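You operate a simulated robot arm through the tools that you are given. There is no shell and no other tool. Be economical: measure what you need, move in short steps, check, and stop when the job is done.

Carry out the task below with a simulated robot arm. There is one attempt and no reset: what you move stays moved.

JOB
Take the grey suction cup and leave it on the work top of the tall shelf rack. Press the fourth blue square button marked "N" to switch it up. Take the silver setting block and put it in the dark tray. Put the orange seal ring on top of the black-ringed cylinder. Do these in any order. Set down upright: grey suction cup.

Only the result counts: the job must be done as asked and must still hold three seconds after the hand-in. Knocking over, shifting, dropping, spilling or breaking anything else fails it. Lids that push on must go on centred and level and be pressed home; caps that screw on are set level and turned clockwise until they are tight.

ROBOT AND FRAMES
A 7-joint arm with a vacuum gripper on a trunk, on a base that drives. Base frame: it is fixed to the floor where the robot stands at the start and does not move with it; the origin is under the middle of the robot, x ahead of it, y to its left, z up. Lengths are in cm, angles in degrees, forces in N, time in s.
Its first joint turns from -149.0 to 149.0 degrees. Places, roughly: black-ringed cylinder (5x5x5 cm) [-640, 420, 90]; dark tray (24x15x4 cm) [-270, 520, 90]; fourth blue square button [-510, 490, 90]; grey suction cup (4x4x6 cm) [50, 10, 90]; orange seal ring (4x4x1 cm) [-210, 490, 90]; silver setting block [-125, 500, 100]; work top of the tall shelf rack [-20, -70, 90]. Payload 1.06 kg.
Tool frame: the origin (TCP) lies in the middle of the cups' lips, and z points out of the cups. The gripper has 1 cup of 2.4 cm across, covering 2.4 by 2.4 cm (tool x, y); the bellows give 0.8 cm. With the vacuum on, a cup seals on a smooth face that it is pressed against (1 to 4 N); it does not hold porous or soft things. The pull reaches 23 N.
Orientation is told as [roll, pitch, yaw] about the base's x, y, z axes, in that order, counted from this pose: with the cups facing straight down, the tool's x points along the base's -x, its y along +y and its z along -z.

CONTROLS
- The arm moves only by the tool jog_arm. Its argument "moves" is a list of rows, each a list of 7 numbers: the shift along the base's x, y, z in cm, then the turn, a rotation vector about the base's x, y, z in rad, then the vacuum: 1 switches it on, -1 off. In form: [[dx, dy, dz, rx, ry, rz, vac], ...]. A call has 1 to 12 rows; each row shifts and turns the commanded pose from where the row before left it. Rows are played at 5 a second. More than 5 cm and 8.6 degrees between two rows, or a gripper value outside its range, and nothing of the call is played. Where a pose cannot be reached the arm comes as near as it can. A force on the tool above 40 N (or 10 N above the force at the start of the call, whichever is more), or a blocked arm, ends the call early, and 0.2 s more pass. The pull builds up within a second once a cup has sealed. Time passes only in rows, and 0.2 s behind the last, so rows that do not move give it time. The reply holds the time, the measured pose of the TCP, the force on the tool along the base axes and the pull of the vacuum, in the units named above and with some noise, with the torque about the TCP (base axes, N m) and any sound that the robot's microphone picked up.
- Cameras (640 x 400 px; columns grow to the right, rows downward): "scene" is now at [-3.81, 9.44, 156.3]; the picture's right is [-1.00, -0.03, 0.00], its down [-0.02, 0.75, -0.67] and it looks along [0.02, -0.67, -0.75] (base axes); focal length 214 px, centre (320, 200). "wrist" rides on the gripper at [7.8, 1.9, -9.6] in the tool frame; the picture's right is [-0.24, 0.97, 0.00], its down [-0.71, -0.17, -0.69] and it looks along [-0.67, -0.16, 0.73] (tool axes); focal length 243 px, centre (320, 200). There is no depth. A picture from a camera that has moved, and an enlarged one, comes with that camera's place and axes in the base frame and with its lens. The place of the scene camera against the robot may be out by one fixed shift of up to 1.2 cm in any direction.
- grab_frame(camera): a new picture of that camera. The clock stands still meanwhile.
- raise_lower(by): slides the trunk up (or, below 0, down) by that many cm; the arm and the scene camera ride with it, the base frame stays. It gives what a move gives, with no picture.
- steer(legs): drives the robot by 1 to 6 legs, each [ahead, turn to the left] in cm and degrees, along the robot's own axes; the way and the turn of a leg run together, so that a leg with both is an arc; at most 150 cm and 180 degrees a leg. The arm and the cameras ride along, it lands a little off, and it stops where it bumps. It gives what a move gives.
- head_to(pan, tilt): turns the head with the scene camera to pan (to the left, within 155 degrees either way) and tilt (down, from -29 to 69), counted from straight ahead of the robot. It gives what a move gives.
- enlarge(camera, box): a new picture of the part [left, top, right, bottom] of that camera's present view, enlarged. The clock stands still meanwhile.
- close_job(): hands the job in; it is judged then, once.

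Work in short steps. Places have to be worked out from the pictures, the camera data and where the tool is seen: move nearer, look again, correct. Check each grasp and each placing, and mend what went wrong. You have 165 turns and 128 pictures in all, those below and enlarged ones among them. Switch the vacuum off and draw the arm clear of the work before you hand the job in, unless the task says otherwise; then end with one line.

The tools are called after "Request:" as name(argument=value, ...) on one line, values as JSON. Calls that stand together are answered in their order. jog_arm: Moves the arm, as the interface text tells. Its arguments: {"type":"object","properties":{"moves":{"type":"array","items":{"type":"array","items":{"type":"number"}}}},"required":["moves"]} The other tools are called the same way: raise_lower (by) slides the trunk up or down; steer (legs) drives the base; head_to (pan, tilt) turns the head that bears the scene camera; grab_frame (camera) takes a picture; enlarge (camera, box) takes an enlarged picture of a part of a camera's view; close_job () hands the job in.

At the start:

```text
clock: 0.0
ee_pos: [35.71, -44.09, 116.76]
ee_rot: [0.0, 0.0, 0.1]
contact_force: [-0.6, -0.4, 0.1]
moment: [0.02, 0.01, 0.01]
pull: 0.0
trunk travel left (down, up): [-62.5, 8.5]
robot x, y, heading: [-0.37, -0.05, -0.1]
head pan, tilt: [-88.5, 48.2]
```

scene: 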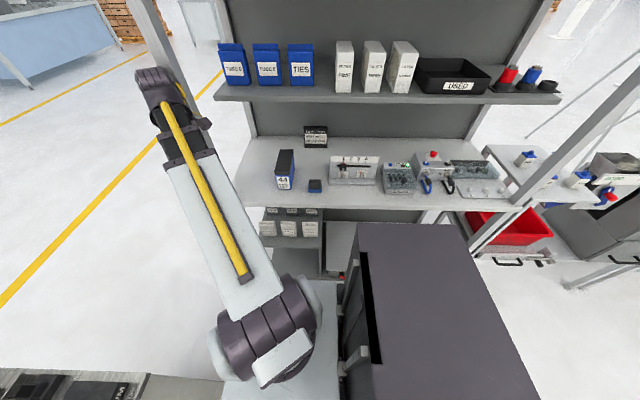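
wrist: 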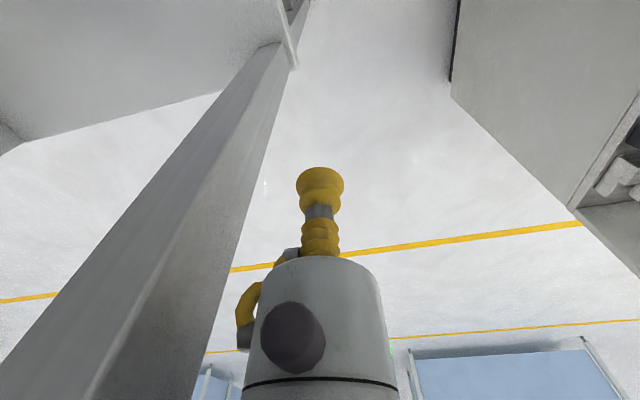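

The scene shows the tall rack to the right (-y). I look ahead for the grey suction cup near [50,10,90].

Request:
head_to(pan=0, tilt=50)

Request:
grab_frame(camera="scene")

```text
clock: 1.6
ee_pos: [35.67, -44.03, 116.72]
ee_rot: [-0.1, 0.0, 0.0]
contact_force: [-0.3, -0.3, -0.1]
moment: [0.01, 0.0, -0.01]
pull: 0.2
trunk travel left (down, up): [-62.5, 8.5]
robot x, y, heading: [0.11, 0.11, 0.2]
head pan, tilt: [0.0, 50.0]
```

```text
125 pictures are left
camera scene: at [3.68, 17.3, 156.05], right [0.0, -1.0, 0.0], down [-0.77, 0.0, -0.64], along [0.64, 0.0, -0.77], focal length 214 px, centre (320, 200)
```

scene: 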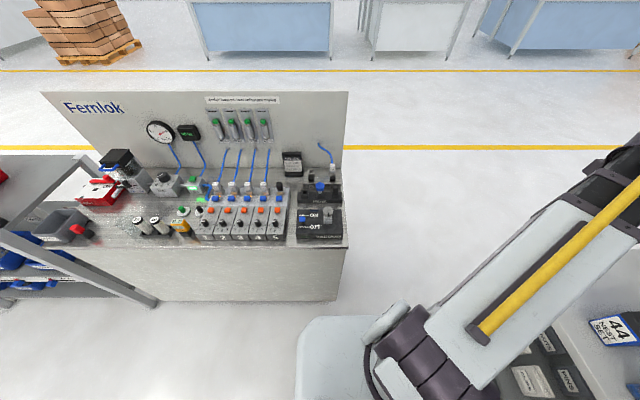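

The bench is ahead; [50,10,90] projects to about (339,217), near the black pad. I zoom there.

Request:
enlarge(camera="scene", box=[270, 140, 370, 250])

Request:
enlarge(camera="scene", box=[90, 140, 290, 250])

```text
3.64 times, centred on (320, 195) of scene
camera zoom: at [3.68, 17.3, 156.05], right [0.0, -1.0, 0.0], down [-0.77, 0.0, -0.64], along [0.64, 0.0, -0.77], focal length 780 px, centre (320, 218)
```

zoom: 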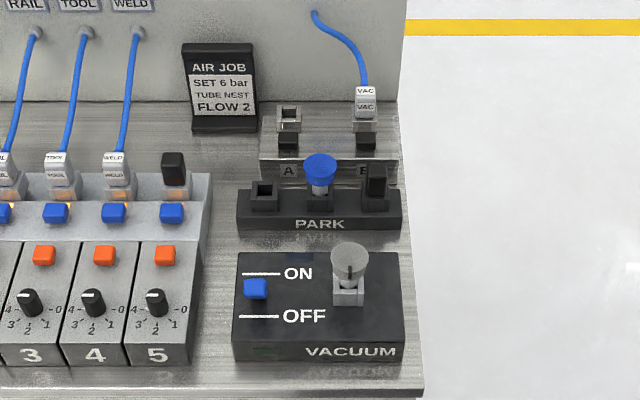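

```text
3.20 times, centred on (190, 195) of scene
camera zoom: at [3.68, 17.3, 156.05], right [0.0, -1.0, 0.0], down [-0.77, 0.0, -0.64], along [0.64, 0.0, -0.77], focal length 686 px, centre (736, 216)
```

zoom: 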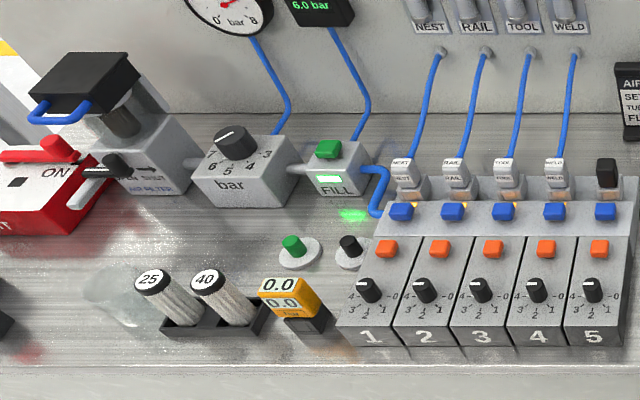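

The grey cup stands on the VACUUM block at roughly [47,15,97]. It is too close to the robot axis, so I need to back up; I check behind first.

Request:
head_to(pan=-140, tilt=45)

Request:
grab_frame(camera="scene")

Request:
head_to(pan=140, tilt=35)

Request:
grab_frame(camera="scene")

```text
clock: 3.9
ee_pos: [35.83, -44.09, 116.76]
ee_rot: [-0.1, 0.0, 0.0]
contact_force: [0.2, 0.3, -0.7]
moment: [-0.02, 0.03, 0.01]
pull: 0.1
trunk travel left (down, up): [-62.5, 8.5]
robot x, y, heading: [0.0, -0.09, -0.1]
head pan, tilt: [-140.0, 45.0]
```

```text
122 pictures are left
camera scene: at [-10.25, 12.07, 156.74], right [-0.64, 0.77, 0.0], down [0.54, 0.45, -0.71], along [-0.54, -0.45, -0.71], focal length 214 px, centre (320, 200)
```

scene: 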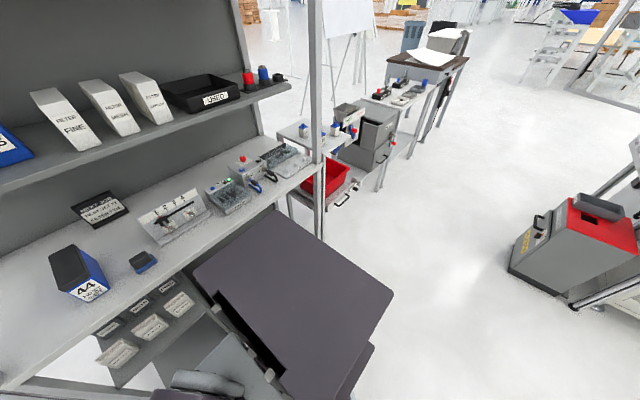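

```text
clock: 7.7
ee_pos: [35.68, -44.11, 116.56]
ee_rot: [0.0, 0.0, 0.0]
contact_force: [-0.2, -0.4, 0.3]
moment: [-0.01, 0.0, 0.01]
pull: 0.1
trunk travel left (down, up): [-62.5, 8.5]
robot x, y, heading: [0.1, 0.11, 0.1]
head pan, tilt: [140.0, 35.0]
```

```text
121 pictures are left
camera scene: at [-10.76, 22.97, 158.23], right [0.64, 0.77, 0.0], down [0.44, -0.37, -0.82], along [-0.63, 0.53, -0.57], focal length 214 px, centre (320, 200)
```

scene: 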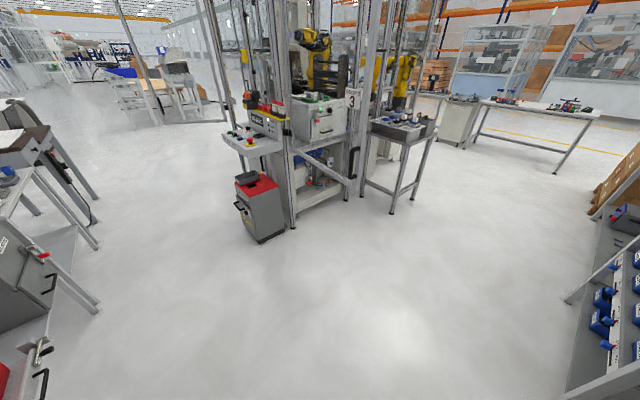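

The dark box is the robot's own trunk column; the floor behind is clear. The tool is near the rack post, so I swing it forward clear of the post before backing up.

Request:
jog_arm(moves=[[2.5, 4, 0.5, 0, 0, 0, -1], [2.5, 4, 0.5, 0, 0, 0, -1], [2.5, 4, 0.5, 0, 0, 0, -1], [2.5, 4, 0.5, 0, 0, 0, -1], [2.5, 4, 0.5, 0, 0, 0, -1], [2.5, 4, 0.5, 0, 0, 0, -1], [0, 0, 0, 0, 0, 0, -1]])

Request:
steer(legs=[[-20, 0]])

Request:
head_to(pan=0, tilt=40)

Request:
grab_frame(camera="scene")

```text
clock: 8.6
ee_pos: [44.38, -31.04, 117.6]
ee_rot: [-0.5, -0.3, 1.4]
contact_force: [-8.2, -17.4, -3.0]
moment: [2.01, -1.24, 1.6]
pull: 0.2
out of reach, approached as far as the arm can: row 3, 4
trunk travel left (down, up): [-62.5, 8.5]
robot x, y, heading: [-0.11, 0.32, 0.2]
head pan, tilt: [140.0, 35.0]
stopped in row 4: the force on the tool passed its limit at 92 N (the readings are from after the stop); the commanded pose is now the measured one
```

```text
clock: 10.2
ee_pos: [24.37, -31.1, 117.72]
ee_rot: [-0.5, -0.2, 1.2]
contact_force: [-14.6, -26.1, -10.2]
moment: [2.95, -2.57, 2.6]
pull: 0.0
trunk travel left (down, up): [-62.5, 8.5]
robot x, y, heading: [-20.01, -0.02, -0.2]
head pan, tilt: [140.0, 35.0]
```

```text
clock: 12.5
ee_pos: [24.48, -31.19, 117.66]
ee_rot: [-0.6, -0.1, 1.1]
contact_force: [-11.7, -21.2, -7.7]
moment: [2.39, -2.08, 2.11]
pull: 0.2
trunk travel left (down, up): [-62.5, 8.5]
robot x, y, heading: [-19.79, 0.09, -0.1]
head pan, tilt: [0.0, 40.0]
```

```text
120 pictures are left
camera scene: at [-15.42, 17.33, 157.47], right [0.0, -1.0, 0.0], down [-0.64, 0.0, -0.77], along [0.77, 0.0, -0.64], focal length 214 px, centre (320, 200)
```

scene: 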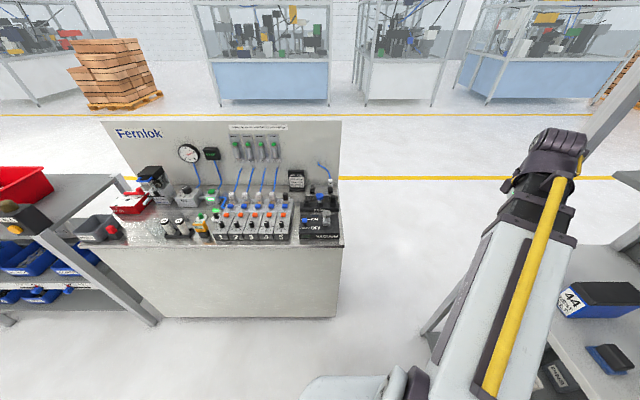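

The force reading persisted while driving, so something touches the arm itself. I check the wrist view.

Request:
grab_frame(camera="wrist")

Request:
head_to(pan=-45, tilt=50)

Request:
grab_frame(camera="scene")

```text
119 pictures are left
camera wrist: at [16.45, -29.31, 127.06], right [0.21, 0.98, -0.01], down [0.71, -0.15, 0.69], along [0.67, -0.15, -0.72], focal length 243 px, centre (320, 200)
```

wrist: 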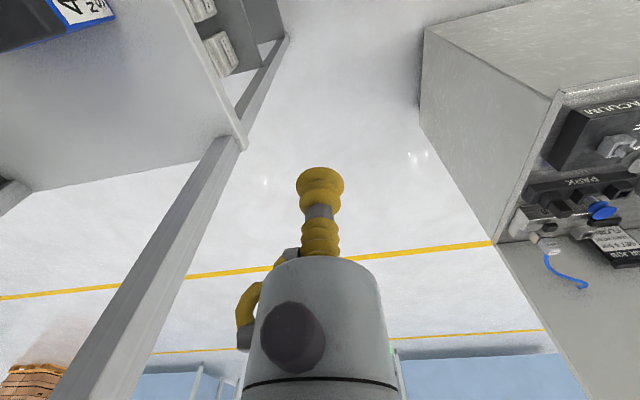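

```text
clock: 13.6
ee_pos: [24.37, -31.09, 117.66]
ee_rot: [-0.5, -0.2, 1.2]
contact_force: [-12.4, -21.7, -7.0]
moment: [2.39, -2.1, 2.1]
pull: 0.2
trunk travel left (down, up): [-62.5, 8.5]
robot x, y, heading: [-20.13, -0.13, 0.1]
head pan, tilt: [-45.0, 50.0]
```

```text
118 pictures are left
camera scene: at [-18.49, 11.89, 156.05], right [-0.71, -0.71, 0.0], down [-0.54, 0.54, -0.64], along [0.45, -0.46, -0.77], focal length 214 px, centre (320, 200)
```

scene: 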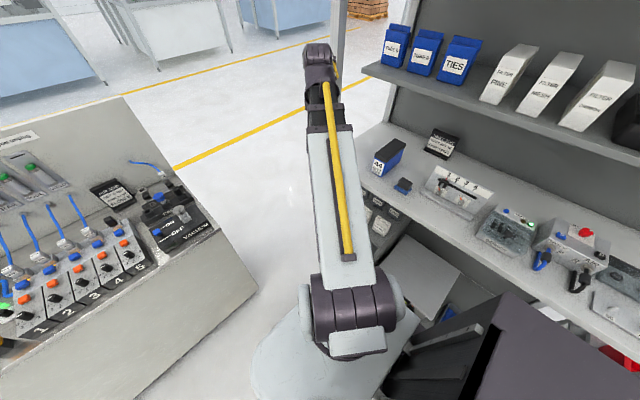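

The arm was folded to its inner reach limit (radius ~54), i.e. self-contact. I move outward in +x, then swing to the left in front of the bench at radius ~65.

Request:
jog_arm(moves=[[3, 0, 0, 0, 0, 0, -1], [4, 0, 0, 0, 0, 0, -1], [4, 2, 0, 0, 0, 0, -1], [1, 4, 1, 0, 0, 0, -1], [1, 4, 1, 0, 0, 0, -1], [0, 4, 1, 0, 0, 0, -1], [0, 0, 0, 0, 0, 0, -1]])

```text
clock: 13.9
ee_pos: [25.07, -31.14, 117.6]
ee_rot: [-0.4, -0.1, 1.7]
contact_force: [-5.5, -13.2, -2.5]
moment: [1.52, -0.88, 1.21]
pull: 0.0
trunk travel left (down, up): [-62.5, 8.5]
robot x, y, heading: [-20.02, -0.08, -0.2]
head pan, tilt: [-45.0, 50.0]
stopped in row 1: the force on the tool passed its limit at 56 N (the readings are from after the stop); the commanded pose is now the measured one
```

Residual force decreases with that move but it tripped; I take small steps outward.

Request:
jog_arm(moves=[[0.6, -0.4, 0, 0, 0, 0, -1], [0.6, -0.4, 0, 0, 0, 0, -1], [0.6, -0.4, 0, 0, 0, 0, -1]])

```text
clock: 14.7
ee_pos: [26.95, -32.25, 117.54]
ee_rot: [-0.5, 0.0, 1.6]
contact_force: [-15.0, -15.1, 1.2]
moment: [1.8, -1.61, 1.58]
pull: 0.0
trunk travel left (down, up): [-62.5, 8.5]
robot x, y, heading: [-20.12, 0.45, -0.2]
head pan, tilt: [-45.0, 50.0]
```

Force follows the robot and yaw lags, which suggests a wrist joint limit rather than contact. I try turning the yaw along with the arm's swing.

Request:
jog_arm(moves=[[0, 0, 0, 0, 0, 0.05, -1], [0, 0, 0, 0, 0, 0.05, -1], [0, 0, 0, 0, 0, 0.05, -1]])

```text
clock: 15.5
ee_pos: [26.98, -32.28, 117.67]
ee_rot: [-0.5, 0.0, 10.2]
contact_force: [0.3, -0.1, -0.8]
moment: [0.01, -0.01, -0.03]
pull: 0.1
trunk travel left (down, up): [-62.5, 8.5]
robot x, y, heading: [-20.4, -0.02, -0.2]
head pan, tilt: [-45.0, 50.0]
```

The force is gone: it was a wrist joint limit, so yaw must stay about 45°+ ahead of the arm azimuth. I swing toward the bench turning yaw along.

Request:
jog_arm(moves=[[2, 3.5, 0.5, 0, 0, 0.1, -1], [2, 3.5, 0.5, 0, 0, 0.1, -1], [2, 3.5, 0.5, 0, 0, 0.1, -1], [2, 3.5, 0.5, 0, 0, 0.1, -1], [2, 3.5, 0.5, 0, 0, 0.1, -1], [2, 3.5, 0.5, 0, 0, 0.1, -1], [2, 3.5, 0.5, 0, 0, 0.1, -1], [2, 3.5, 0.5, 0, 0, 0.1, -1], [2, 3.5, 0.5, 0, 0, 0.1, -1], [0, 4, 0, 0, 0, 0.1, -1], [0, 4, 0, 0, 0, 0.1, -1], [0, 0, 0, 0, 0, 0, -1]])

Request:
grab_frame(camera="wrist")

```text
clock: 18.1
ee_pos: [44.72, 7.21, 122.09]
ee_rot: [-0.5, 0.0, 73.1]
contact_force: [-0.5, 0.5, 0.4]
moment: [-0.02, -0.02, -0.02]
pull: 0.0
trunk travel left (down, up): [-62.5, 8.5]
robot x, y, heading: [-19.8, -0.07, -0.3]
head pan, tilt: [-45.0, 50.0]
```

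```text
117 pictures are left
camera wrist: at [40.57, 0.25, 131.59], right [-0.86, 0.51, -0.01], down [0.36, 0.63, 0.69], along [0.35, 0.59, -0.73], focal length 243 px, centre (320, 200)
```

wrist: 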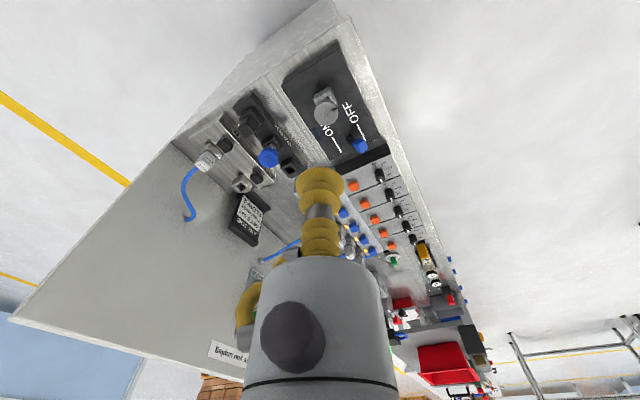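

Wrist ray puts the cup's top at about [47.4,13.5]. I move above it at z≈108 and look again.

Request:
jog_arm(moves=[[1.3, 3.3, -4, 0, 0, 0, -1], [1.3, 3.2, -4, 0, 0, 0, -1], [0, 0, -4, 0, 0, 0, -1], [0, 0, 0, 0, 0, 0, -1]])

Request:
enlarge(camera="wrist", box=[200, 50, 440, 200])

Request:
head_to(pan=0, tilt=40)

Request:
enlarge(camera="scene", box=[280, 150, 380, 250])

```text
refused: row 1 steps farther than a row can; nothing moved
```

```text
2.67 times, centred on (320, 125) of wrist
camera zoom: at [40.57, 0.25, 131.59], right [-0.86, 0.51, -0.01], down [0.36, 0.63, 0.69], along [0.35, 0.59, -0.73], focal length 647 px, centre (320, 400)
```

zoom: 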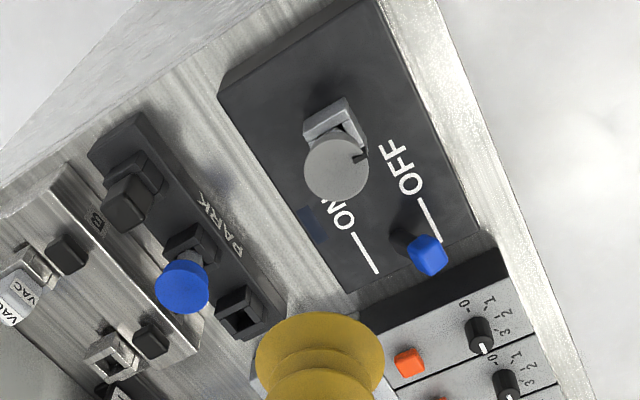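

```text
clock: 19.2
ee_pos: [44.76, 7.1, 122.01]
ee_rot: [-0.5, 0.0, 73.2]
contact_force: [-0.8, 0.1, 0.0]
moment: [-0.03, 0.05, 0.02]
pull: 0.1
trunk travel left (down, up): [-62.5, 8.5]
robot x, y, heading: [-20.1, -0.42, -0.3]
head pan, tilt: [0.0, 40.0]
```

```text
4.00 times, centred on (330, 200) of scene
camera zoom: at [-15.42, 17.33, 157.47], right [0.0, -1.0, 0.0], down [-0.64, 0.0, -0.77], along [0.77, 0.0, -0.64], focal length 858 px, centre (280, 200)
```

zoom: 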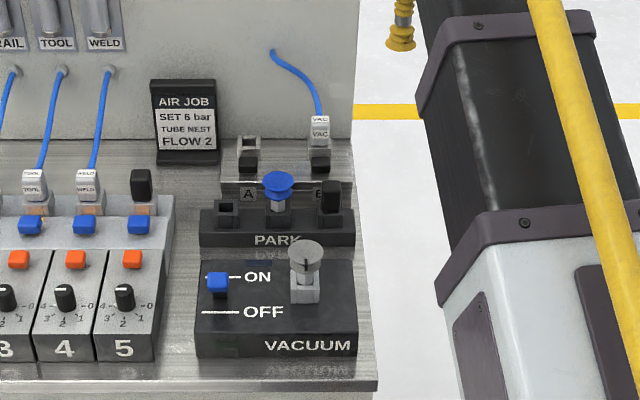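

The cup is a disc on a stem seated in a socket. Retry the approach with smaller steps.

Request:
jog_arm(moves=[[0.6, 1.6, -2.5, 0, 0, 0, -1], [0.6, 1.6, -2.5, 0, 0, 0, -1], [0.7, 1.6, -2.5, 0, 0, 0, -1], [0.7, 1.7, -2.5, 0, 0, 0, -1], [0, 0, -3, 0, 0, 0, -1], [0, 0, 0, 0, 0, 0, -1]])

Request:
enlarge(camera="wrist", box=[200, 80, 440, 230])

Request:
enlarge(camera="scene", box=[280, 150, 380, 250])

```text
clock: 20.6
ee_pos: [47.41, 13.71, 109.2]
ee_rot: [-0.5, 0.0, 73.3]
contact_force: [-0.9, -0.3, 0.2]
moment: [-0.01, -0.02, 0.0]
pull: 0.0
trunk travel left (down, up): [-62.5, 8.5]
robot x, y, heading: [-19.86, -0.01, -0.3]
head pan, tilt: [0.0, 40.0]
```

```text
2.67 times, centred on (320, 155) of wrist
camera zoom: at [43.26, 6.78, 118.57], right [-0.86, 0.51, -0.01], down [0.36, 0.63, 0.69], along [0.35, 0.59, -0.73], focal length 647 px, centre (320, 320)
```

zoom: 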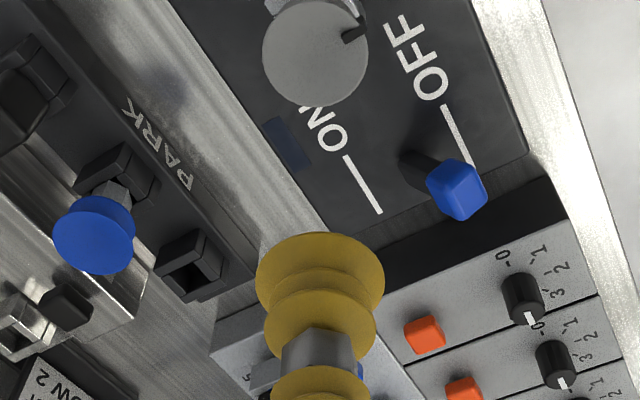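

```text
4.00 times, centred on (330, 200) of scene
camera zoom: at [-15.41, 17.33, 157.47], right [0.0, -1.0, 0.0], down [-0.64, 0.0, -0.77], along [0.77, 0.0, -0.64], focal length 858 px, centre (280, 200)
```

zoom: 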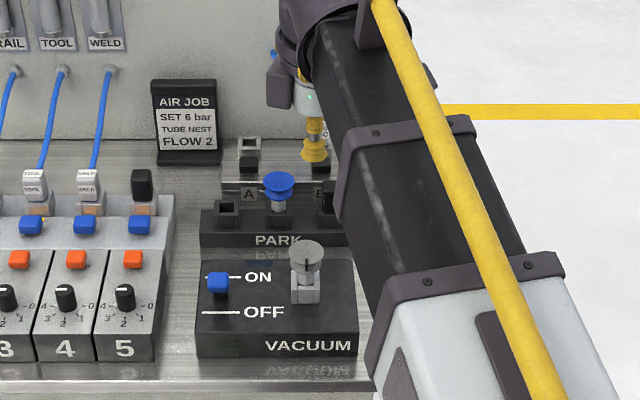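

Triangulated: disc centre ≈[48.1,14.5], top z≈95–97. I move over it at z≈102 and look again.

Request:
jog_arm(moves=[[0.7, 0.8, -2, 0, 0, 0, -1], [0, 0, -2.5, 0, 0, 0, -1], [0, 0, -2.5, 0, 0, 0, -1], [0, 0, 0, 0, 0, 0, -1]])

Request:
enlarge(camera="wrist", box=[200, 80, 440, 230])

Request:
enlarge(camera="scene", box=[280, 150, 380, 250])

```text
clock: 21.6
ee_pos: [48.2, 14.75, 102.1]
ee_rot: [-0.6, 0.0, 73.2]
contact_force: [-0.1, -0.4, 1.0]
moment: [-0.01, 0.0, 0.02]
pull: 0.1
trunk travel left (down, up): [-62.5, 8.5]
robot x, y, heading: [-19.86, 0.19, -0.2]
head pan, tilt: [0.0, 40.0]
```

```text
2.67 times, centred on (320, 155) of wrist
camera zoom: at [43.97, 7.83, 111.58], right [-0.86, 0.51, -0.01], down [0.36, 0.63, 0.69], along [0.35, 0.59, -0.73], focal length 647 px, centre (320, 320)
```

zoom: 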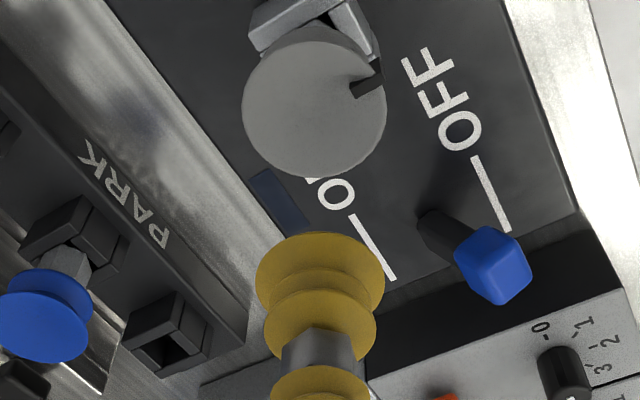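

```text
4.00 times, centred on (330, 200) of scene
camera zoom: at [-15.4, 17.34, 157.47], right [0.0, -1.0, 0.0], down [-0.64, 0.0, -0.77], along [0.77, 0.0, -0.64], focal length 858 px, centre (280, 200)
```

zoom: 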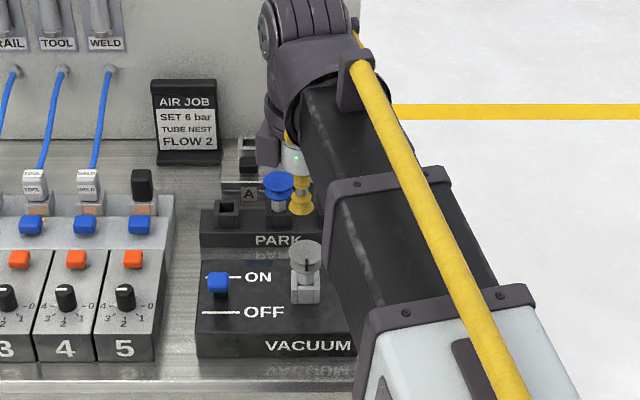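

Triangulation gives disc top ≈[48.0,14.4,95]; a small dark notch lies on the -x side of the rim so I offset slightly to +x. Descend with vacuum on.

Request:
jog_arm(moves=[[0.1, -0.3, -2.5, 0, 0, 0, -1], [0, 0, -2, 0, 0, 0, 1], [0, 0, -1, 0, 0, 0, 1], [0, 0, -0.5, 0, 0, 0, 1], [0, 0, 0, 0, 0, 0, 1]])

```text
clock: 22.8
ee_pos: [48.27, 14.27, 96.06]
ee_rot: [-0.4, -0.1, 73.2]
contact_force: [0.7, 0.7, 6.0]
moment: [0.02, -0.01, -0.02]
pull: 23.0
trunk travel left (down, up): [-62.5, 8.5]
robot x, y, heading: [-20.63, 0.0, -0.1]
head pan, tilt: [0.0, 40.0]
```

Sealed with 23 N. I lift straight up gently and check.

Request:
jog_arm(moves=[[0, 0, 0.4, 0, 0, 0, 1], [0, 0, 0.6, 0, 0, 0, 1], [0, 0, 1, 0, 0, 0, 1], [0, 0, 1.5, 0, 0, 0, 1], [0, 0, 2, 0, 0, 0, 1], [0, 0, 2, 0, 0, 0, 1], [0, 0, 0, 0, 0, 0, 1]])

Request:
enlarge(camera="scene", box=[280, 150, 380, 250])

Request:
enlarge(camera="wrist", box=[200, 80, 440, 230])

```text
clock: 24.4
ee_pos: [48.25, 14.17, 103.63]
ee_rot: [-0.5, 0.0, 73.2]
contact_force: [-0.8, -0.8, -0.2]
moment: [0.0, 0.03, -0.02]
pull: 23.4
trunk travel left (down, up): [-62.5, 8.5]
robot x, y, heading: [-20.08, 0.14, -0.2]
head pan, tilt: [0.0, 40.0]
```

```text
4.00 times, centred on (330, 200) of scene
camera zoom: at [-15.43, 17.33, 157.47], right [0.0, -1.0, 0.0], down [-0.64, 0.0, -0.77], along [0.77, 0.0, -0.64], focal length 858 px, centre (280, 200)
```

zoom: 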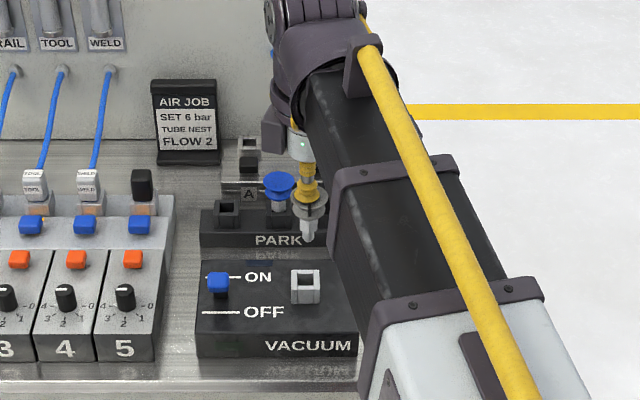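

```text
2.67 times, centred on (320, 155) of wrist
camera zoom: at [44.03, 7.3, 113.06], right [-0.86, 0.51, -0.01], down [0.36, 0.63, 0.69], along [0.35, 0.59, -0.73], focal length 647 px, centre (320, 320)
```

zoom: 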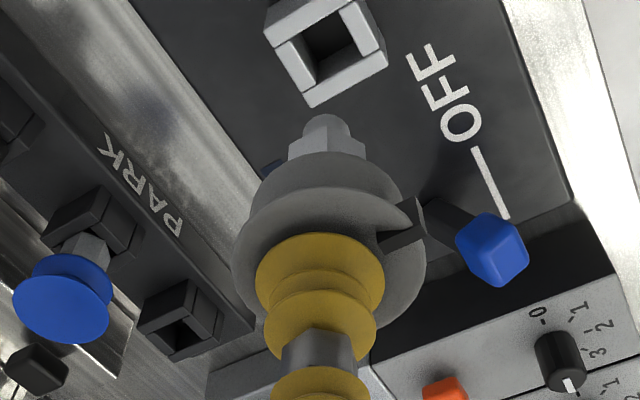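

The cup is held, coming out of its socket. I raise it higher to see its foot, then plan the carry to the rack.

Request:
jog_arm(moves=[[0, -1, 3, 0, 0, 0, 1], [0, -1, 4, 0, 0, 0, 1], [0, -1, 4, 0, 0, 0, 1], [0, -1, 4, 0, 0, 0, 1], [0, -1, 4, 0, 0, 0, 1], [0, 0, 0, 0, 0, 0, 1]])

Request:
enlarge(camera="scene", box=[300, 120, 360, 200])

```text
clock: 25.8
ee_pos: [48.04, 9.22, 122.76]
ee_rot: [-0.6, 0.0, 73.2]
contact_force: [-0.5, -0.2, -0.8]
moment: [0.01, 0.02, 0.01]
pull: 22.6
trunk travel left (down, up): [-62.5, 8.5]
robot x, y, heading: [-20.17, 0.11, -0.4]
head pan, tilt: [0.0, 40.0]
```

```text
5.00 times, centred on (330, 160) of scene
camera zoom: at [-15.43, 17.33, 157.47], right [0.0, -1.0, 0.0], down [-0.64, 0.0, -0.77], along [0.77, 0.0, -0.64], focal length 1072 px, centre (270, 400)
```

zoom: 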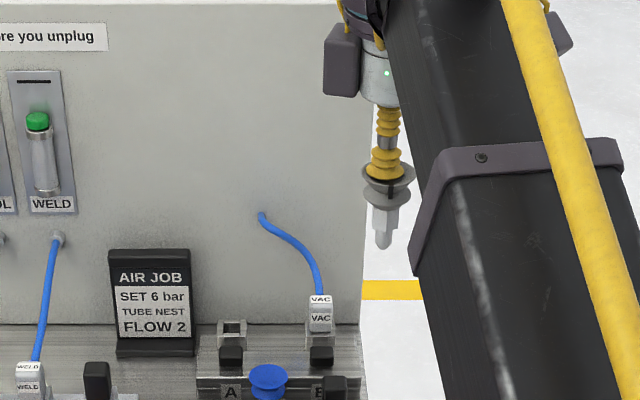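

The foot is a narrow tip. I look at the rack's work top for a suitable place.

Request:
head_to(pan=-90, tilt=45)

Request:
grab_frame(camera="scene")

Request:
enlarge(camera="scene", box=[160, 100, 480, 250])

```text
clock: 27.4
ee_pos: [48.23, 9.19, 122.62]
ee_rot: [-0.5, 0.0, 73.2]
contact_force: [-0.1, 0.5, 0.0]
moment: [-0.01, -0.02, 0.0]
pull: 22.9
trunk travel left (down, up): [-62.5, 8.5]
robot x, y, heading: [-19.75, 0.05, -0.1]
head pan, tilt: [-90.0, 45.0]
```

```text
107 pictures are left
camera scene: at [-23.94, 9.23, 156.74], right [-1.0, 0.0, 0.0], down [0.0, 0.71, -0.71], along [0.0, -0.71, -0.71], focal length 214 px, centre (320, 200)
```

scene: 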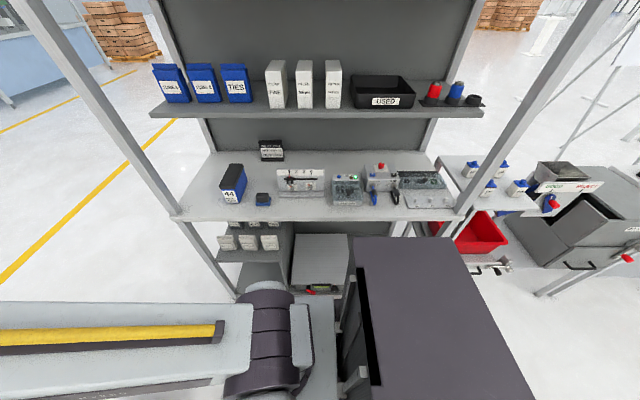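

```text
2.00 times, centred on (320, 175) of scene
camera zoom: at [-23.94, 9.23, 156.74], right [-1.0, 0.0, 0.0], down [0.0, 0.71, -0.71], along [0.0, -0.71, -0.71], focal length 429 px, centre (320, 250)
```

zoom: 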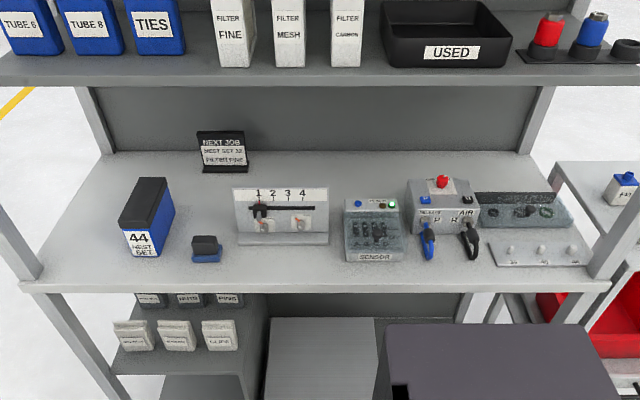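

Free front strip between the "44" box and the small blue block is near [6,-52]. I swing the cup over there in an arc at r≈58, yaw following.

Request:
jog_arm(moves=[[-2, -4.5, 0, 0.009, 0, -0.077, 1], [-2, -4.5, 0, 0, 0, -0.077, 1], [-2, -4.5, 0, 0, 0, -0.077, 1], [-2, -4.5, 0, 0, 0, -0.077, 1], [-2, -4.5, 0, 0, 0, -0.077, 1], [-2, -4.5, 0, 0, 0, -0.077, 1], [-2.5, -4, 0, 0, 0, -0.077, 1], [-2.5, -4, 0, 0, 0, -0.077, 1], [-2.5, -4, 0, 0, 0, -0.077, 1], [0, 0, 0, 0, 0, 0, 1]])

```text
clock: 29.6
ee_pos: [30.12, -29.93, 120.08]
ee_rot: [-0.7, -0.7, 33.5]
contact_force: [-0.6, 0.2, 0.1]
moment: [0.01, -0.03, -0.02]
pull: 22.8
out of reach, approached as far as the arm can: row 3, 4, 5, 6, 7, 9
trunk travel left (down, up): [-62.5, 8.5]
robot x, y, heading: [-19.85, 0.11, -0.3]
head pan, tilt: [-90.0, 45.0]
```

Reach is limited at that height; I continue slightly lower.

Request:
jog_arm(moves=[[-2.2, -3.2, -0.8, 0, 0, -0.07, 1], [-2.5, -3, -0.8, 0, 0, -0.07, 1], [-2.5, -3, -0.8, 0, 0, -0.07, 1], [-2.5, -3, -0.8, 0, 0, -0.07, 1], [-3, -2.5, -0.8, 0, 0, -0.07, 1], [-3, -2.4, -0.8, 0, 0, -0.07, 1], [-3, -2, -0.8, 0, 0, -0.07, 1], [-3, -1.7, -0.8, 0, 0, -0.07, 1], [-2, -0.6, -0.5, 0, 0, -0.03, 1], [0, 0, 0, 0, 0, 0, 1]])

Request:
grab_frame(camera="scene")

Request:
grab_frame(camera="wrist")

```text
clock: 31.9
ee_pos: [6.42, -51.46, 112.83]
ee_rot: [-0.2, -0.5, -0.3]
contact_force: [-0.4, 1.0, -1.0]
moment: [-0.03, -0.01, 0.03]
pull: 22.7
trunk travel left (down, up): [-62.5, 8.5]
robot x, y, heading: [-19.77, -0.48, -0.1]
head pan, tilt: [-90.0, 45.0]
```

```text
105 pictures are left
camera scene: at [-23.96, 9.22, 156.74], right [-1.0, 0.0, 0.0], down [0.0, 0.71, -0.71], along [0.0, -0.71, -0.71], focal length 214 px, centre (320, 200)
```

scene: 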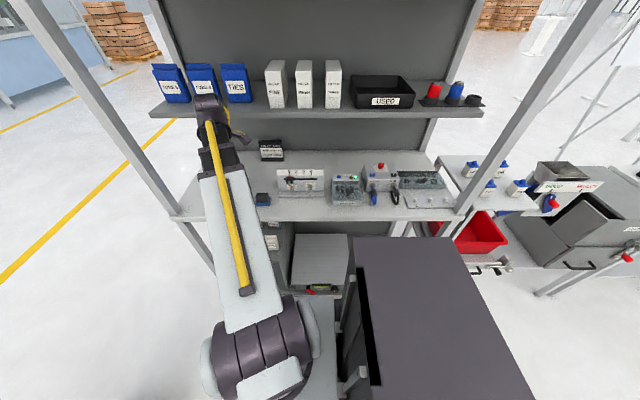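

```text
104 pictures are left
camera wrist: at [-1.49, -49.51, 122.26], right [0.24, 0.97, 0.0], down [0.7, -0.17, 0.69], along [0.67, -0.17, -0.72], focal length 243 px, centre (320, 200)
```

wrist: 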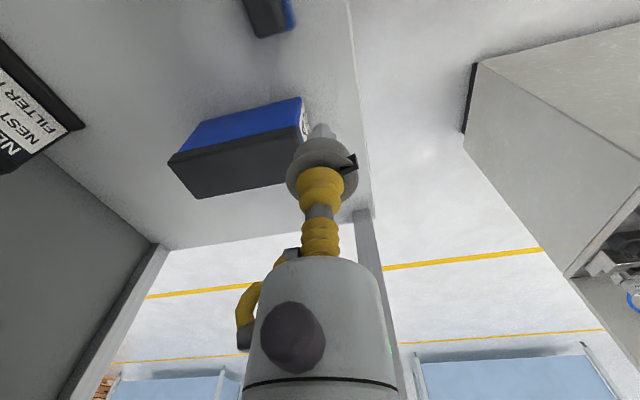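

The landing spot is clear (edge ~4 cm, box ~4 cm away). I level the tool and descend to near the top, then feel for contact.

Request:
jog_arm(moves=[[-0.5, 0, -3, 0.003, 0.009, 0, 1], [-0.5, 0, -3, 0, 0, 0, 1], [0, 0, -3, 0, 0, 0, 1], [0, 0, -2.5, 0, 0, 0, 1], [0, 0, -2, 0, 0, 0, 1], [0, 0, 0, 0, 0, 0, 1]])

Request:
grab_frame(camera="wrist")

```text
clock: 33.2
ee_pos: [5.12, -51.51, 99.62]
ee_rot: [-0.2, 0.0, -0.3]
contact_force: [0.3, -0.6, -0.6]
moment: [0.01, 0.0, -0.02]
pull: 22.7
trunk travel left (down, up): [-62.5, 8.5]
robot x, y, heading: [-20.36, 0.07, -0.3]
head pan, tilt: [-90.0, 45.0]
```

```text
103 pictures are left
camera wrist: at [-2.6, -49.54, 109.03], right [0.24, 0.97, 0.0], down [0.71, -0.17, 0.69], along [0.67, -0.17, -0.73], focal length 243 px, centre (320, 200)
```

wrist: 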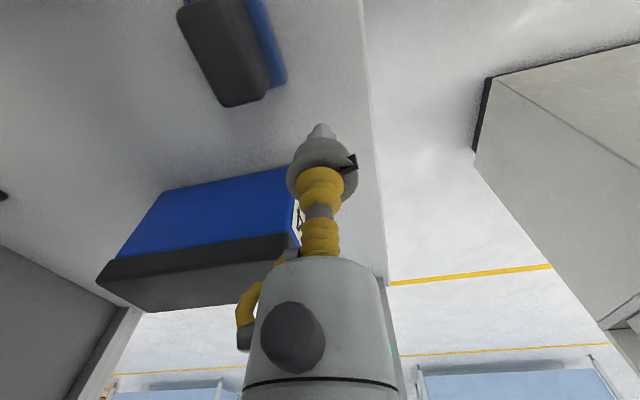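

Clear of the box. Descend in small steps until contact.

Request:
jog_arm(moves=[[0, 0, -1.2, 0, 0, 0, 1], [0, 0, -0.6, 0, 0, 0, 1], [0, 0, -0.5, 0, 0, 0, 1], [0, 0, -0.3, 0, 0, 0, 1], [0, 0, 0, 0, 0, 0, 1]])

```text
clock: 34.5
ee_pos: [5.31, -51.47, 96.99]
ee_rot: [-0.2, 0.0, -0.3]
contact_force: [-0.7, 0.0, 0.1]
moment: [0.0, -0.01, -0.03]
pull: 22.8
trunk travel left (down, up): [-62.5, 8.5]
robot x, y, heading: [-19.71, 0.25, -0.1]
head pan, tilt: [-90.0, 45.0]
```

No contact yet; continue in finer steps.

Request:
jog_arm(moves=[[0, 0, -0.3, 0, 0, 0, 1], [0, 0, -0.3, 0, 0, 0, 1], [0, 0, 0, 0, 0, 0, 1]])

Request:
grab_frame(camera="wrist")

```text
clock: 35.2
ee_pos: [5.29, -51.54, 96.31]
ee_rot: [-0.1, -0.1, -0.3]
contact_force: [0.8, 0.6, -0.6]
moment: [0.0, 0.01, 0.0]
pull: 22.6
trunk travel left (down, up): [-62.5, 8.5]
robot x, y, heading: [-19.75, 0.14, -0.1]
head pan, tilt: [-90.0, 45.0]
```

```text
102 pictures are left
camera wrist: at [-2.54, -49.51, 105.85], right [0.24, 0.97, 0.0], down [0.71, -0.17, 0.69], along [0.66, -0.17, -0.73], focal length 243 px, centre (320, 200)
```

wrist: 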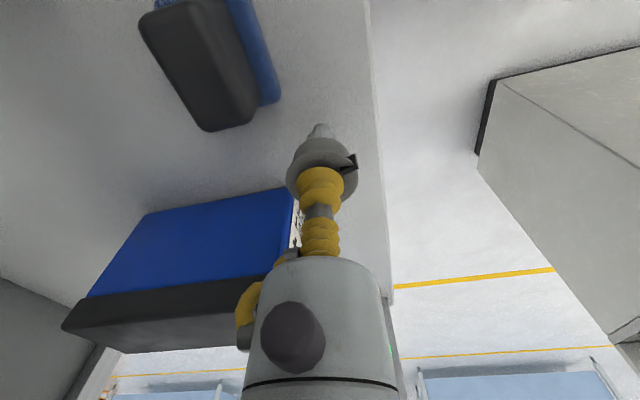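

Continue down in 0.3 steps.

Request:
jog_arm(moves=[[0, 0, -0.3, 0, 0, 0, 1], [0, 0, -0.3, 0, 0, 0, 1], [0, 0, -0.3, 0, 0, 0, 1], [0, 0, 0, 0, 0, 0, 1]])

```text
clock: 36.2
ee_pos: [5.2, -51.42, 95.63]
ee_rot: [-0.2, -0.1, -0.3]
contact_force: [1.0, -1.0, 16.6]
moment: [-0.03, -0.04, 0.0]
pull: 23.0
trunk travel left (down, up): [-62.5, 8.5]
robot x, y, heading: [-20.11, -0.02, -0.3]
head pan, tilt: [-90.0, 45.0]
```

Contact at ~95.8. I ease the push a little, check, before releasing.

Request:
jog_arm(moves=[[0, 0, 0.2, 0, 0, 0, 1], [0, 0, 0, 0, 0, 0, 1]])

Request:
enlarge(camera="wrist", box=[260, 90, 380, 180])

```text
clock: 36.9
ee_pos: [5.23, -51.5, 95.66]
ee_rot: [0.0, -0.1, -0.3]
contact_force: [-0.1, 0.3, -0.4]
moment: [-0.02, -0.04, -0.01]
pull: 23.2
trunk travel left (down, up): [-62.5, 8.5]
robot x, y, heading: [-19.66, -0.32, -0.0]
head pan, tilt: [-90.0, 45.0]
```

```text
4.44 times, centred on (320, 135) of wrist
camera zoom: at [-2.59, -49.5, 105.15], right [0.24, 0.97, 0.0], down [0.71, -0.17, 0.69], along [0.66, -0.17, -0.73], focal length 1078 px, centre (320, 489)
```

zoom: 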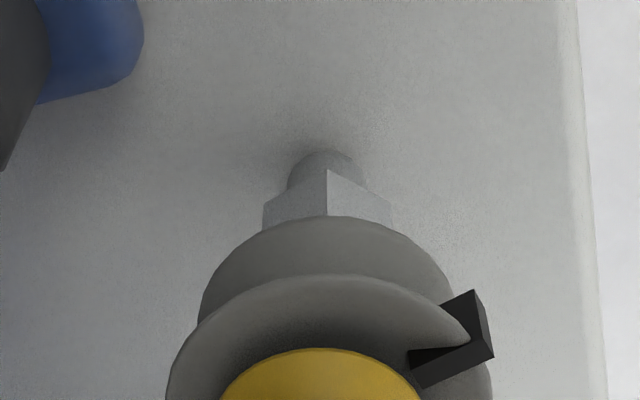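

Foot touches, level. I release the vacuum and wait, then raise slowly.

Request:
jog_arm(moves=[[0, 0, -0.08, 0, 0, 0, 1], [0, 0, 0, 0, 0, 0, -1], [0, 0, 0, 0, 0, 0, -1], [0, 0, 0, 0, 0, 0, -1], [0, 0, 0, 0, 0, 0, -1], [0, 0, 0.05, 0, 0, 0, -1], [0, 0, 0.1, 0, 0, 0, -1], [0, 0, 0, 0, 0, 0, -1]])

Request:
grab_frame(camera="wrist")

```text
clock: 38.6
ee_pos: [5.28, -51.4, 95.83]
ee_rot: [-0.1, 0.0, -0.3]
contact_force: [0.8, 0.0, -1.0]
moment: [0.0, -0.01, 0.02]
pull: 0.1
trunk travel left (down, up): [-62.5, 8.5]
robot x, y, heading: [-20.33, 0.2, -0.3]
head pan, tilt: [-90.0, 45.0]
```

```text
100 pictures are left
camera wrist: at [-2.53, -49.53, 105.25], right [0.24, 0.97, 0.0], down [0.71, -0.17, 0.69], along [0.66, -0.17, -0.73], focal length 243 px, centre (320, 200)
```

wrist: 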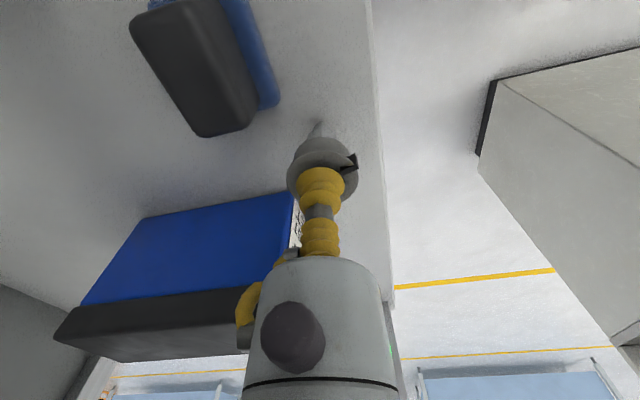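

Released. I raise slowly a little and check whether it stands.

Request:
jog_arm(moves=[[0, 0, 0.2, 0, 0, 0, -1], [0, 0, 0.2, 0, 0, 0, -1], [0, 0, 0, 0, 0, 0, -1], [0, 0, 0, 0, 0, 0, -1], [0, 0, 0, 0, 0, 0, -1]])

Request:
enlarge(camera="wrist", box=[260, 90, 380, 180])

```text
clock: 39.9
ee_pos: [5.37, -51.51, 96.31]
ee_rot: [-0.1, 0.0, -0.3]
contact_force: [-0.7, 0.0, -0.1]
moment: [-0.02, 0.0, 0.03]
pull: 0.1
trunk travel left (down, up): [-62.5, 8.5]
robot x, y, heading: [-19.74, -0.15, -0.3]
head pan, tilt: [-90.0, 45.0]
```

```text
4.44 times, centred on (320, 135) of wrist
camera zoom: at [-2.48, -49.51, 105.61], right [0.24, 0.97, 0.0], down [0.71, -0.17, 0.69], along [0.67, -0.17, -0.73], focal length 1078 px, centre (320, 489)
```

zoom: 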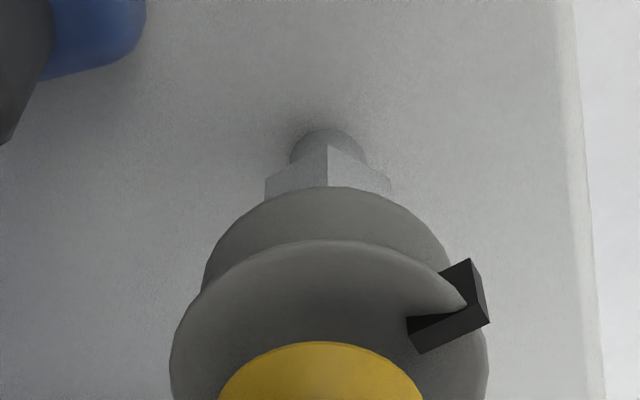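

It stays upright so far. I rise straight up and check again.

Request:
jog_arm(moves=[[0, 0, 0.5, 0, 0, 0, -1], [0, 0, 1.5, 0, 0, 0, -1], [0, 0, 3, 0, 0, 0, -1], [0, 0, 3.5, 0, 0, 0, -1], [0, 0, 4, 0, 0, 0, -1], [0, 0, 4, 0, 0, 0, -1], [0, 0, 0, 0, 0, 0, -1], [0, 0, 0, 0, 0, 0, -1]])

Request:
grab_frame(camera="wrist")

```text
clock: 41.6
ee_pos: [5.22, -51.47, 112.64]
ee_rot: [0.0, 0.0, -0.3]
contact_force: [0.2, -0.3, 0.4]
moment: [0.01, -0.02, -0.01]
pull: 0.1
trunk travel left (down, up): [-62.5, 8.5]
robot x, y, heading: [-20.17, 0.0, -0.2]
head pan, tilt: [-90.0, 45.0]
```

```text
98 pictures are left
camera wrist: at [-2.51, -49.56, 122.13], right [0.24, 0.97, 0.0], down [0.71, -0.17, 0.69], along [0.66, -0.17, -0.73], focal length 243 px, centre (320, 200)
```

wrist: 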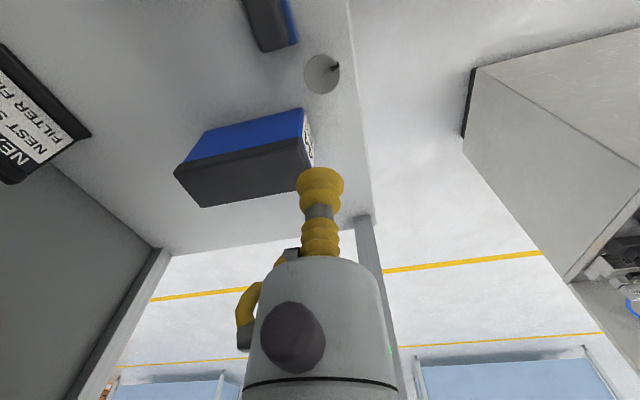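

The cup stands upright on the work top. Now I swing the arm to the front in a compact pose before driving.

Request:
jog_arm(moves=[[2, 3, 0.5, 0, 0, 0.05, -1], [3, 2.5, 0.5, 0, 0, 0.07, -1], [3, 2.5, 0.5, 0, 0, 0.07, -1], [3, 2.8, 0.3, 0, 0, 0.07, -1], [3, 3, 0, 0, 0, 0.07, -1], [3, 3, 0, 0, 0, 0.07, -1], [3, 3.5, 0, 0, 0, 0.07, -1], [2.5, 4, 0, 0, 0, 0.08, -1], [2.5, 4, 0, 0, 0, 0.08, -1], [2, 4.3, 0, 0, 0, 0.08, -1], [1.5, 4.3, 0, 0, 0, 0.08, -1], [1, 4.5, 0, 0, 0, 0.08, -1]])

Request:
grab_frame(camera="scene")

```text
clock: 44.2
ee_pos: [34.77, -10.09, 114.35]
ee_rot: [-0.2, 0.1, 49.5]
contact_force: [0.2, -0.5, 0.4]
moment: [-0.03, 0.04, -0.02]
pull: 0.1
trunk travel left (down, up): [-62.5, 8.5]
robot x, y, heading: [-19.98, 0.16, -0.4]
head pan, tilt: [-90.0, 45.0]
```

```text
97 pictures are left
camera scene: at [-23.94, 9.24, 156.74], right [-1.0, 0.0, 0.0], down [0.0, 0.71, -0.71], along [0.0, -0.71, -0.71], focal length 214 px, centre (320, 200)
```

scene: 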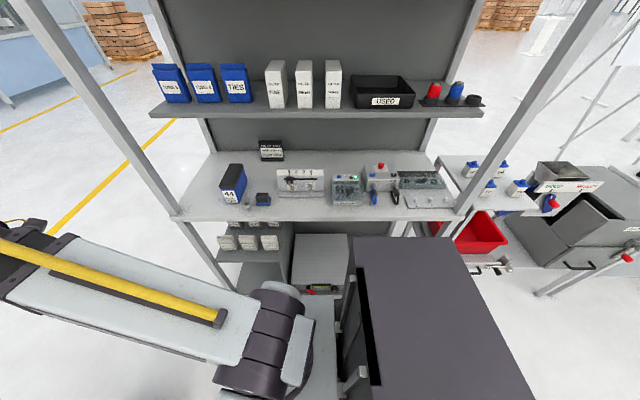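

Cup stands. Back up 40 cm and look left for the route.

Request:
steer(legs=[[-40, 0]])

Request:
head_to(pan=75, tilt=15)

Request:
grab_frame(camera="scene")

Request:
head_to(pan=125, tilt=15)

Request:
grab_frame(camera="scene")

```text
clock: 46.7
ee_pos: [-5.24, -10.16, 114.22]
ee_rot: [-0.1, 0.0, 49.3]
contact_force: [-0.7, -0.4, 0.2]
moment: [-0.01, -0.01, -0.01]
pull: 0.1
trunk travel left (down, up): [-62.5, 8.5]
robot x, y, heading: [-59.72, 0.25, -0.4]
head pan, tilt: [-90.0, 45.0]
```

```text
clock: 49.3
ee_pos: [-5.16, -10.07, 114.34]
ee_rot: [-0.1, -0.1, 49.4]
contact_force: [-0.8, 0.3, 0.1]
moment: [0.04, -0.03, -0.01]
pull: 0.0
trunk travel left (down, up): [-62.5, 8.5]
robot x, y, heading: [-59.94, 0.52, -0.5]
head pan, tilt: [75.0, 15.0]
```

```text
96 pictures are left
camera scene: at [-61.36, 26.57, 161.42], right [0.96, -0.27, 0.0], down [-0.07, -0.25, -0.97], along [0.26, 0.93, -0.26], focal length 214 px, centre (320, 200)
```

scene: 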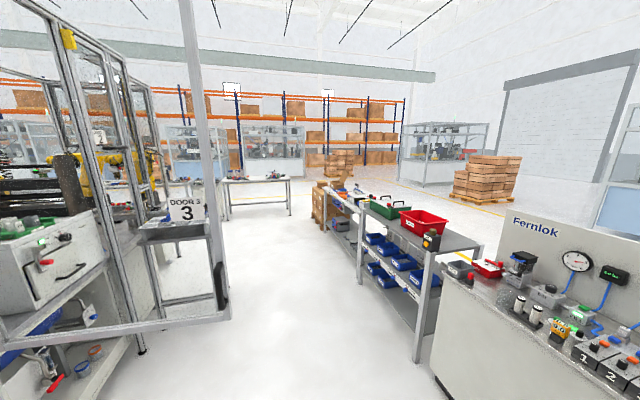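

```text
clock: 50.4
ee_pos: [-5.12, -10.12, 114.41]
ee_rot: [-0.1, 0.0, 49.4]
contact_force: [-0.5, -0.6, 0.4]
moment: [0.04, 0.01, 0.01]
pull: 0.0
trunk travel left (down, up): [-62.5, 8.5]
robot x, y, heading: [-59.64, 0.18, -0.2]
head pan, tilt: [125.0, 15.0]
```

```text
95 pictures are left
camera scene: at [-69.14, 25.25, 161.42], right [0.82, 0.57, 0.0], down [0.15, -0.21, -0.97], along [-0.55, 0.8, -0.26], focal length 214 px, centre (320, 200)
```

scene: 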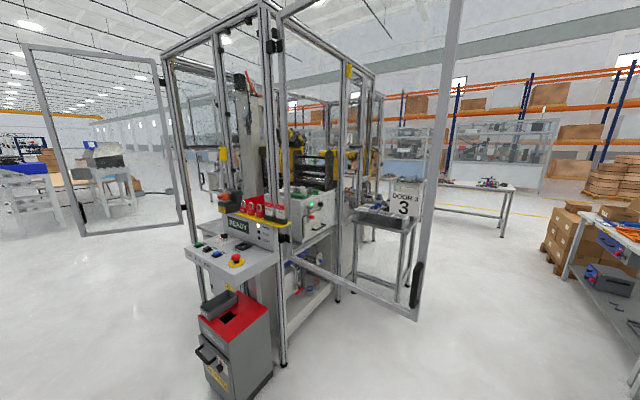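

The aisle between the open cell door (edge ≈[-92,207]) and the bin table (front ≈x 43) is about 130 cm wide. I drive through along x≈-26.

Request:
steer(legs=[[0, 75], [130, 0], [0, 15], [110, 0]])

Request:
head_to(pan=20, tilt=20)

Request:
grab_frame(camera="scene")

```text
clock: 66.3
ee_pos: [-24.55, 290.1, 114.36]
ee_rot: [-0.1, 0.0, 141.3]
contact_force: [-0.5, 0.0, 0.3]
moment: [-0.02, 0.01, 0.0]
pull: 0.0
trunk travel left (down, up): [-62.5, 8.5]
robot x, y, heading: [-33.06, 234.88, 91.5]
head pan, tilt: [125.0, 15.0]
```

```text
clock: 68.2
ee_pos: [-24.57, 290.1, 114.35]
ee_rot: [0.0, 0.0, 141.2]
contact_force: [-0.1, 0.5, 0.2]
moment: [0.01, -0.02, 0.03]
pull: 0.1
trunk travel left (down, up): [-62.5, 8.5]
robot x, y, heading: [-32.82, 235.13, 91.8]
head pan, tilt: [20.0, 20.0]
```

```text
94 pictures are left
camera scene: at [-52.86, 238.97, 160.61], right [0.93, 0.37, 0.0], down [0.13, -0.32, -0.94], along [-0.35, 0.87, -0.34], focal length 214 px, centre (320, 200)
```

scene: 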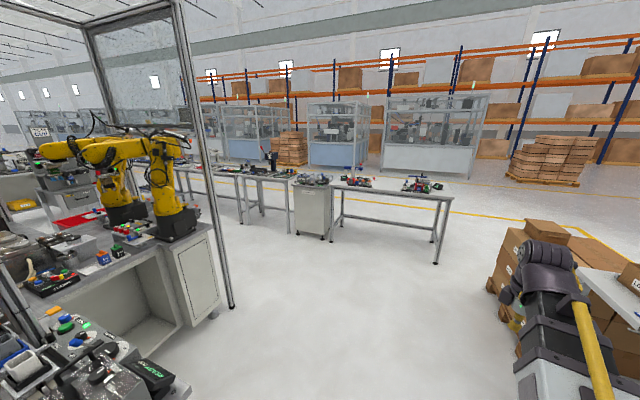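

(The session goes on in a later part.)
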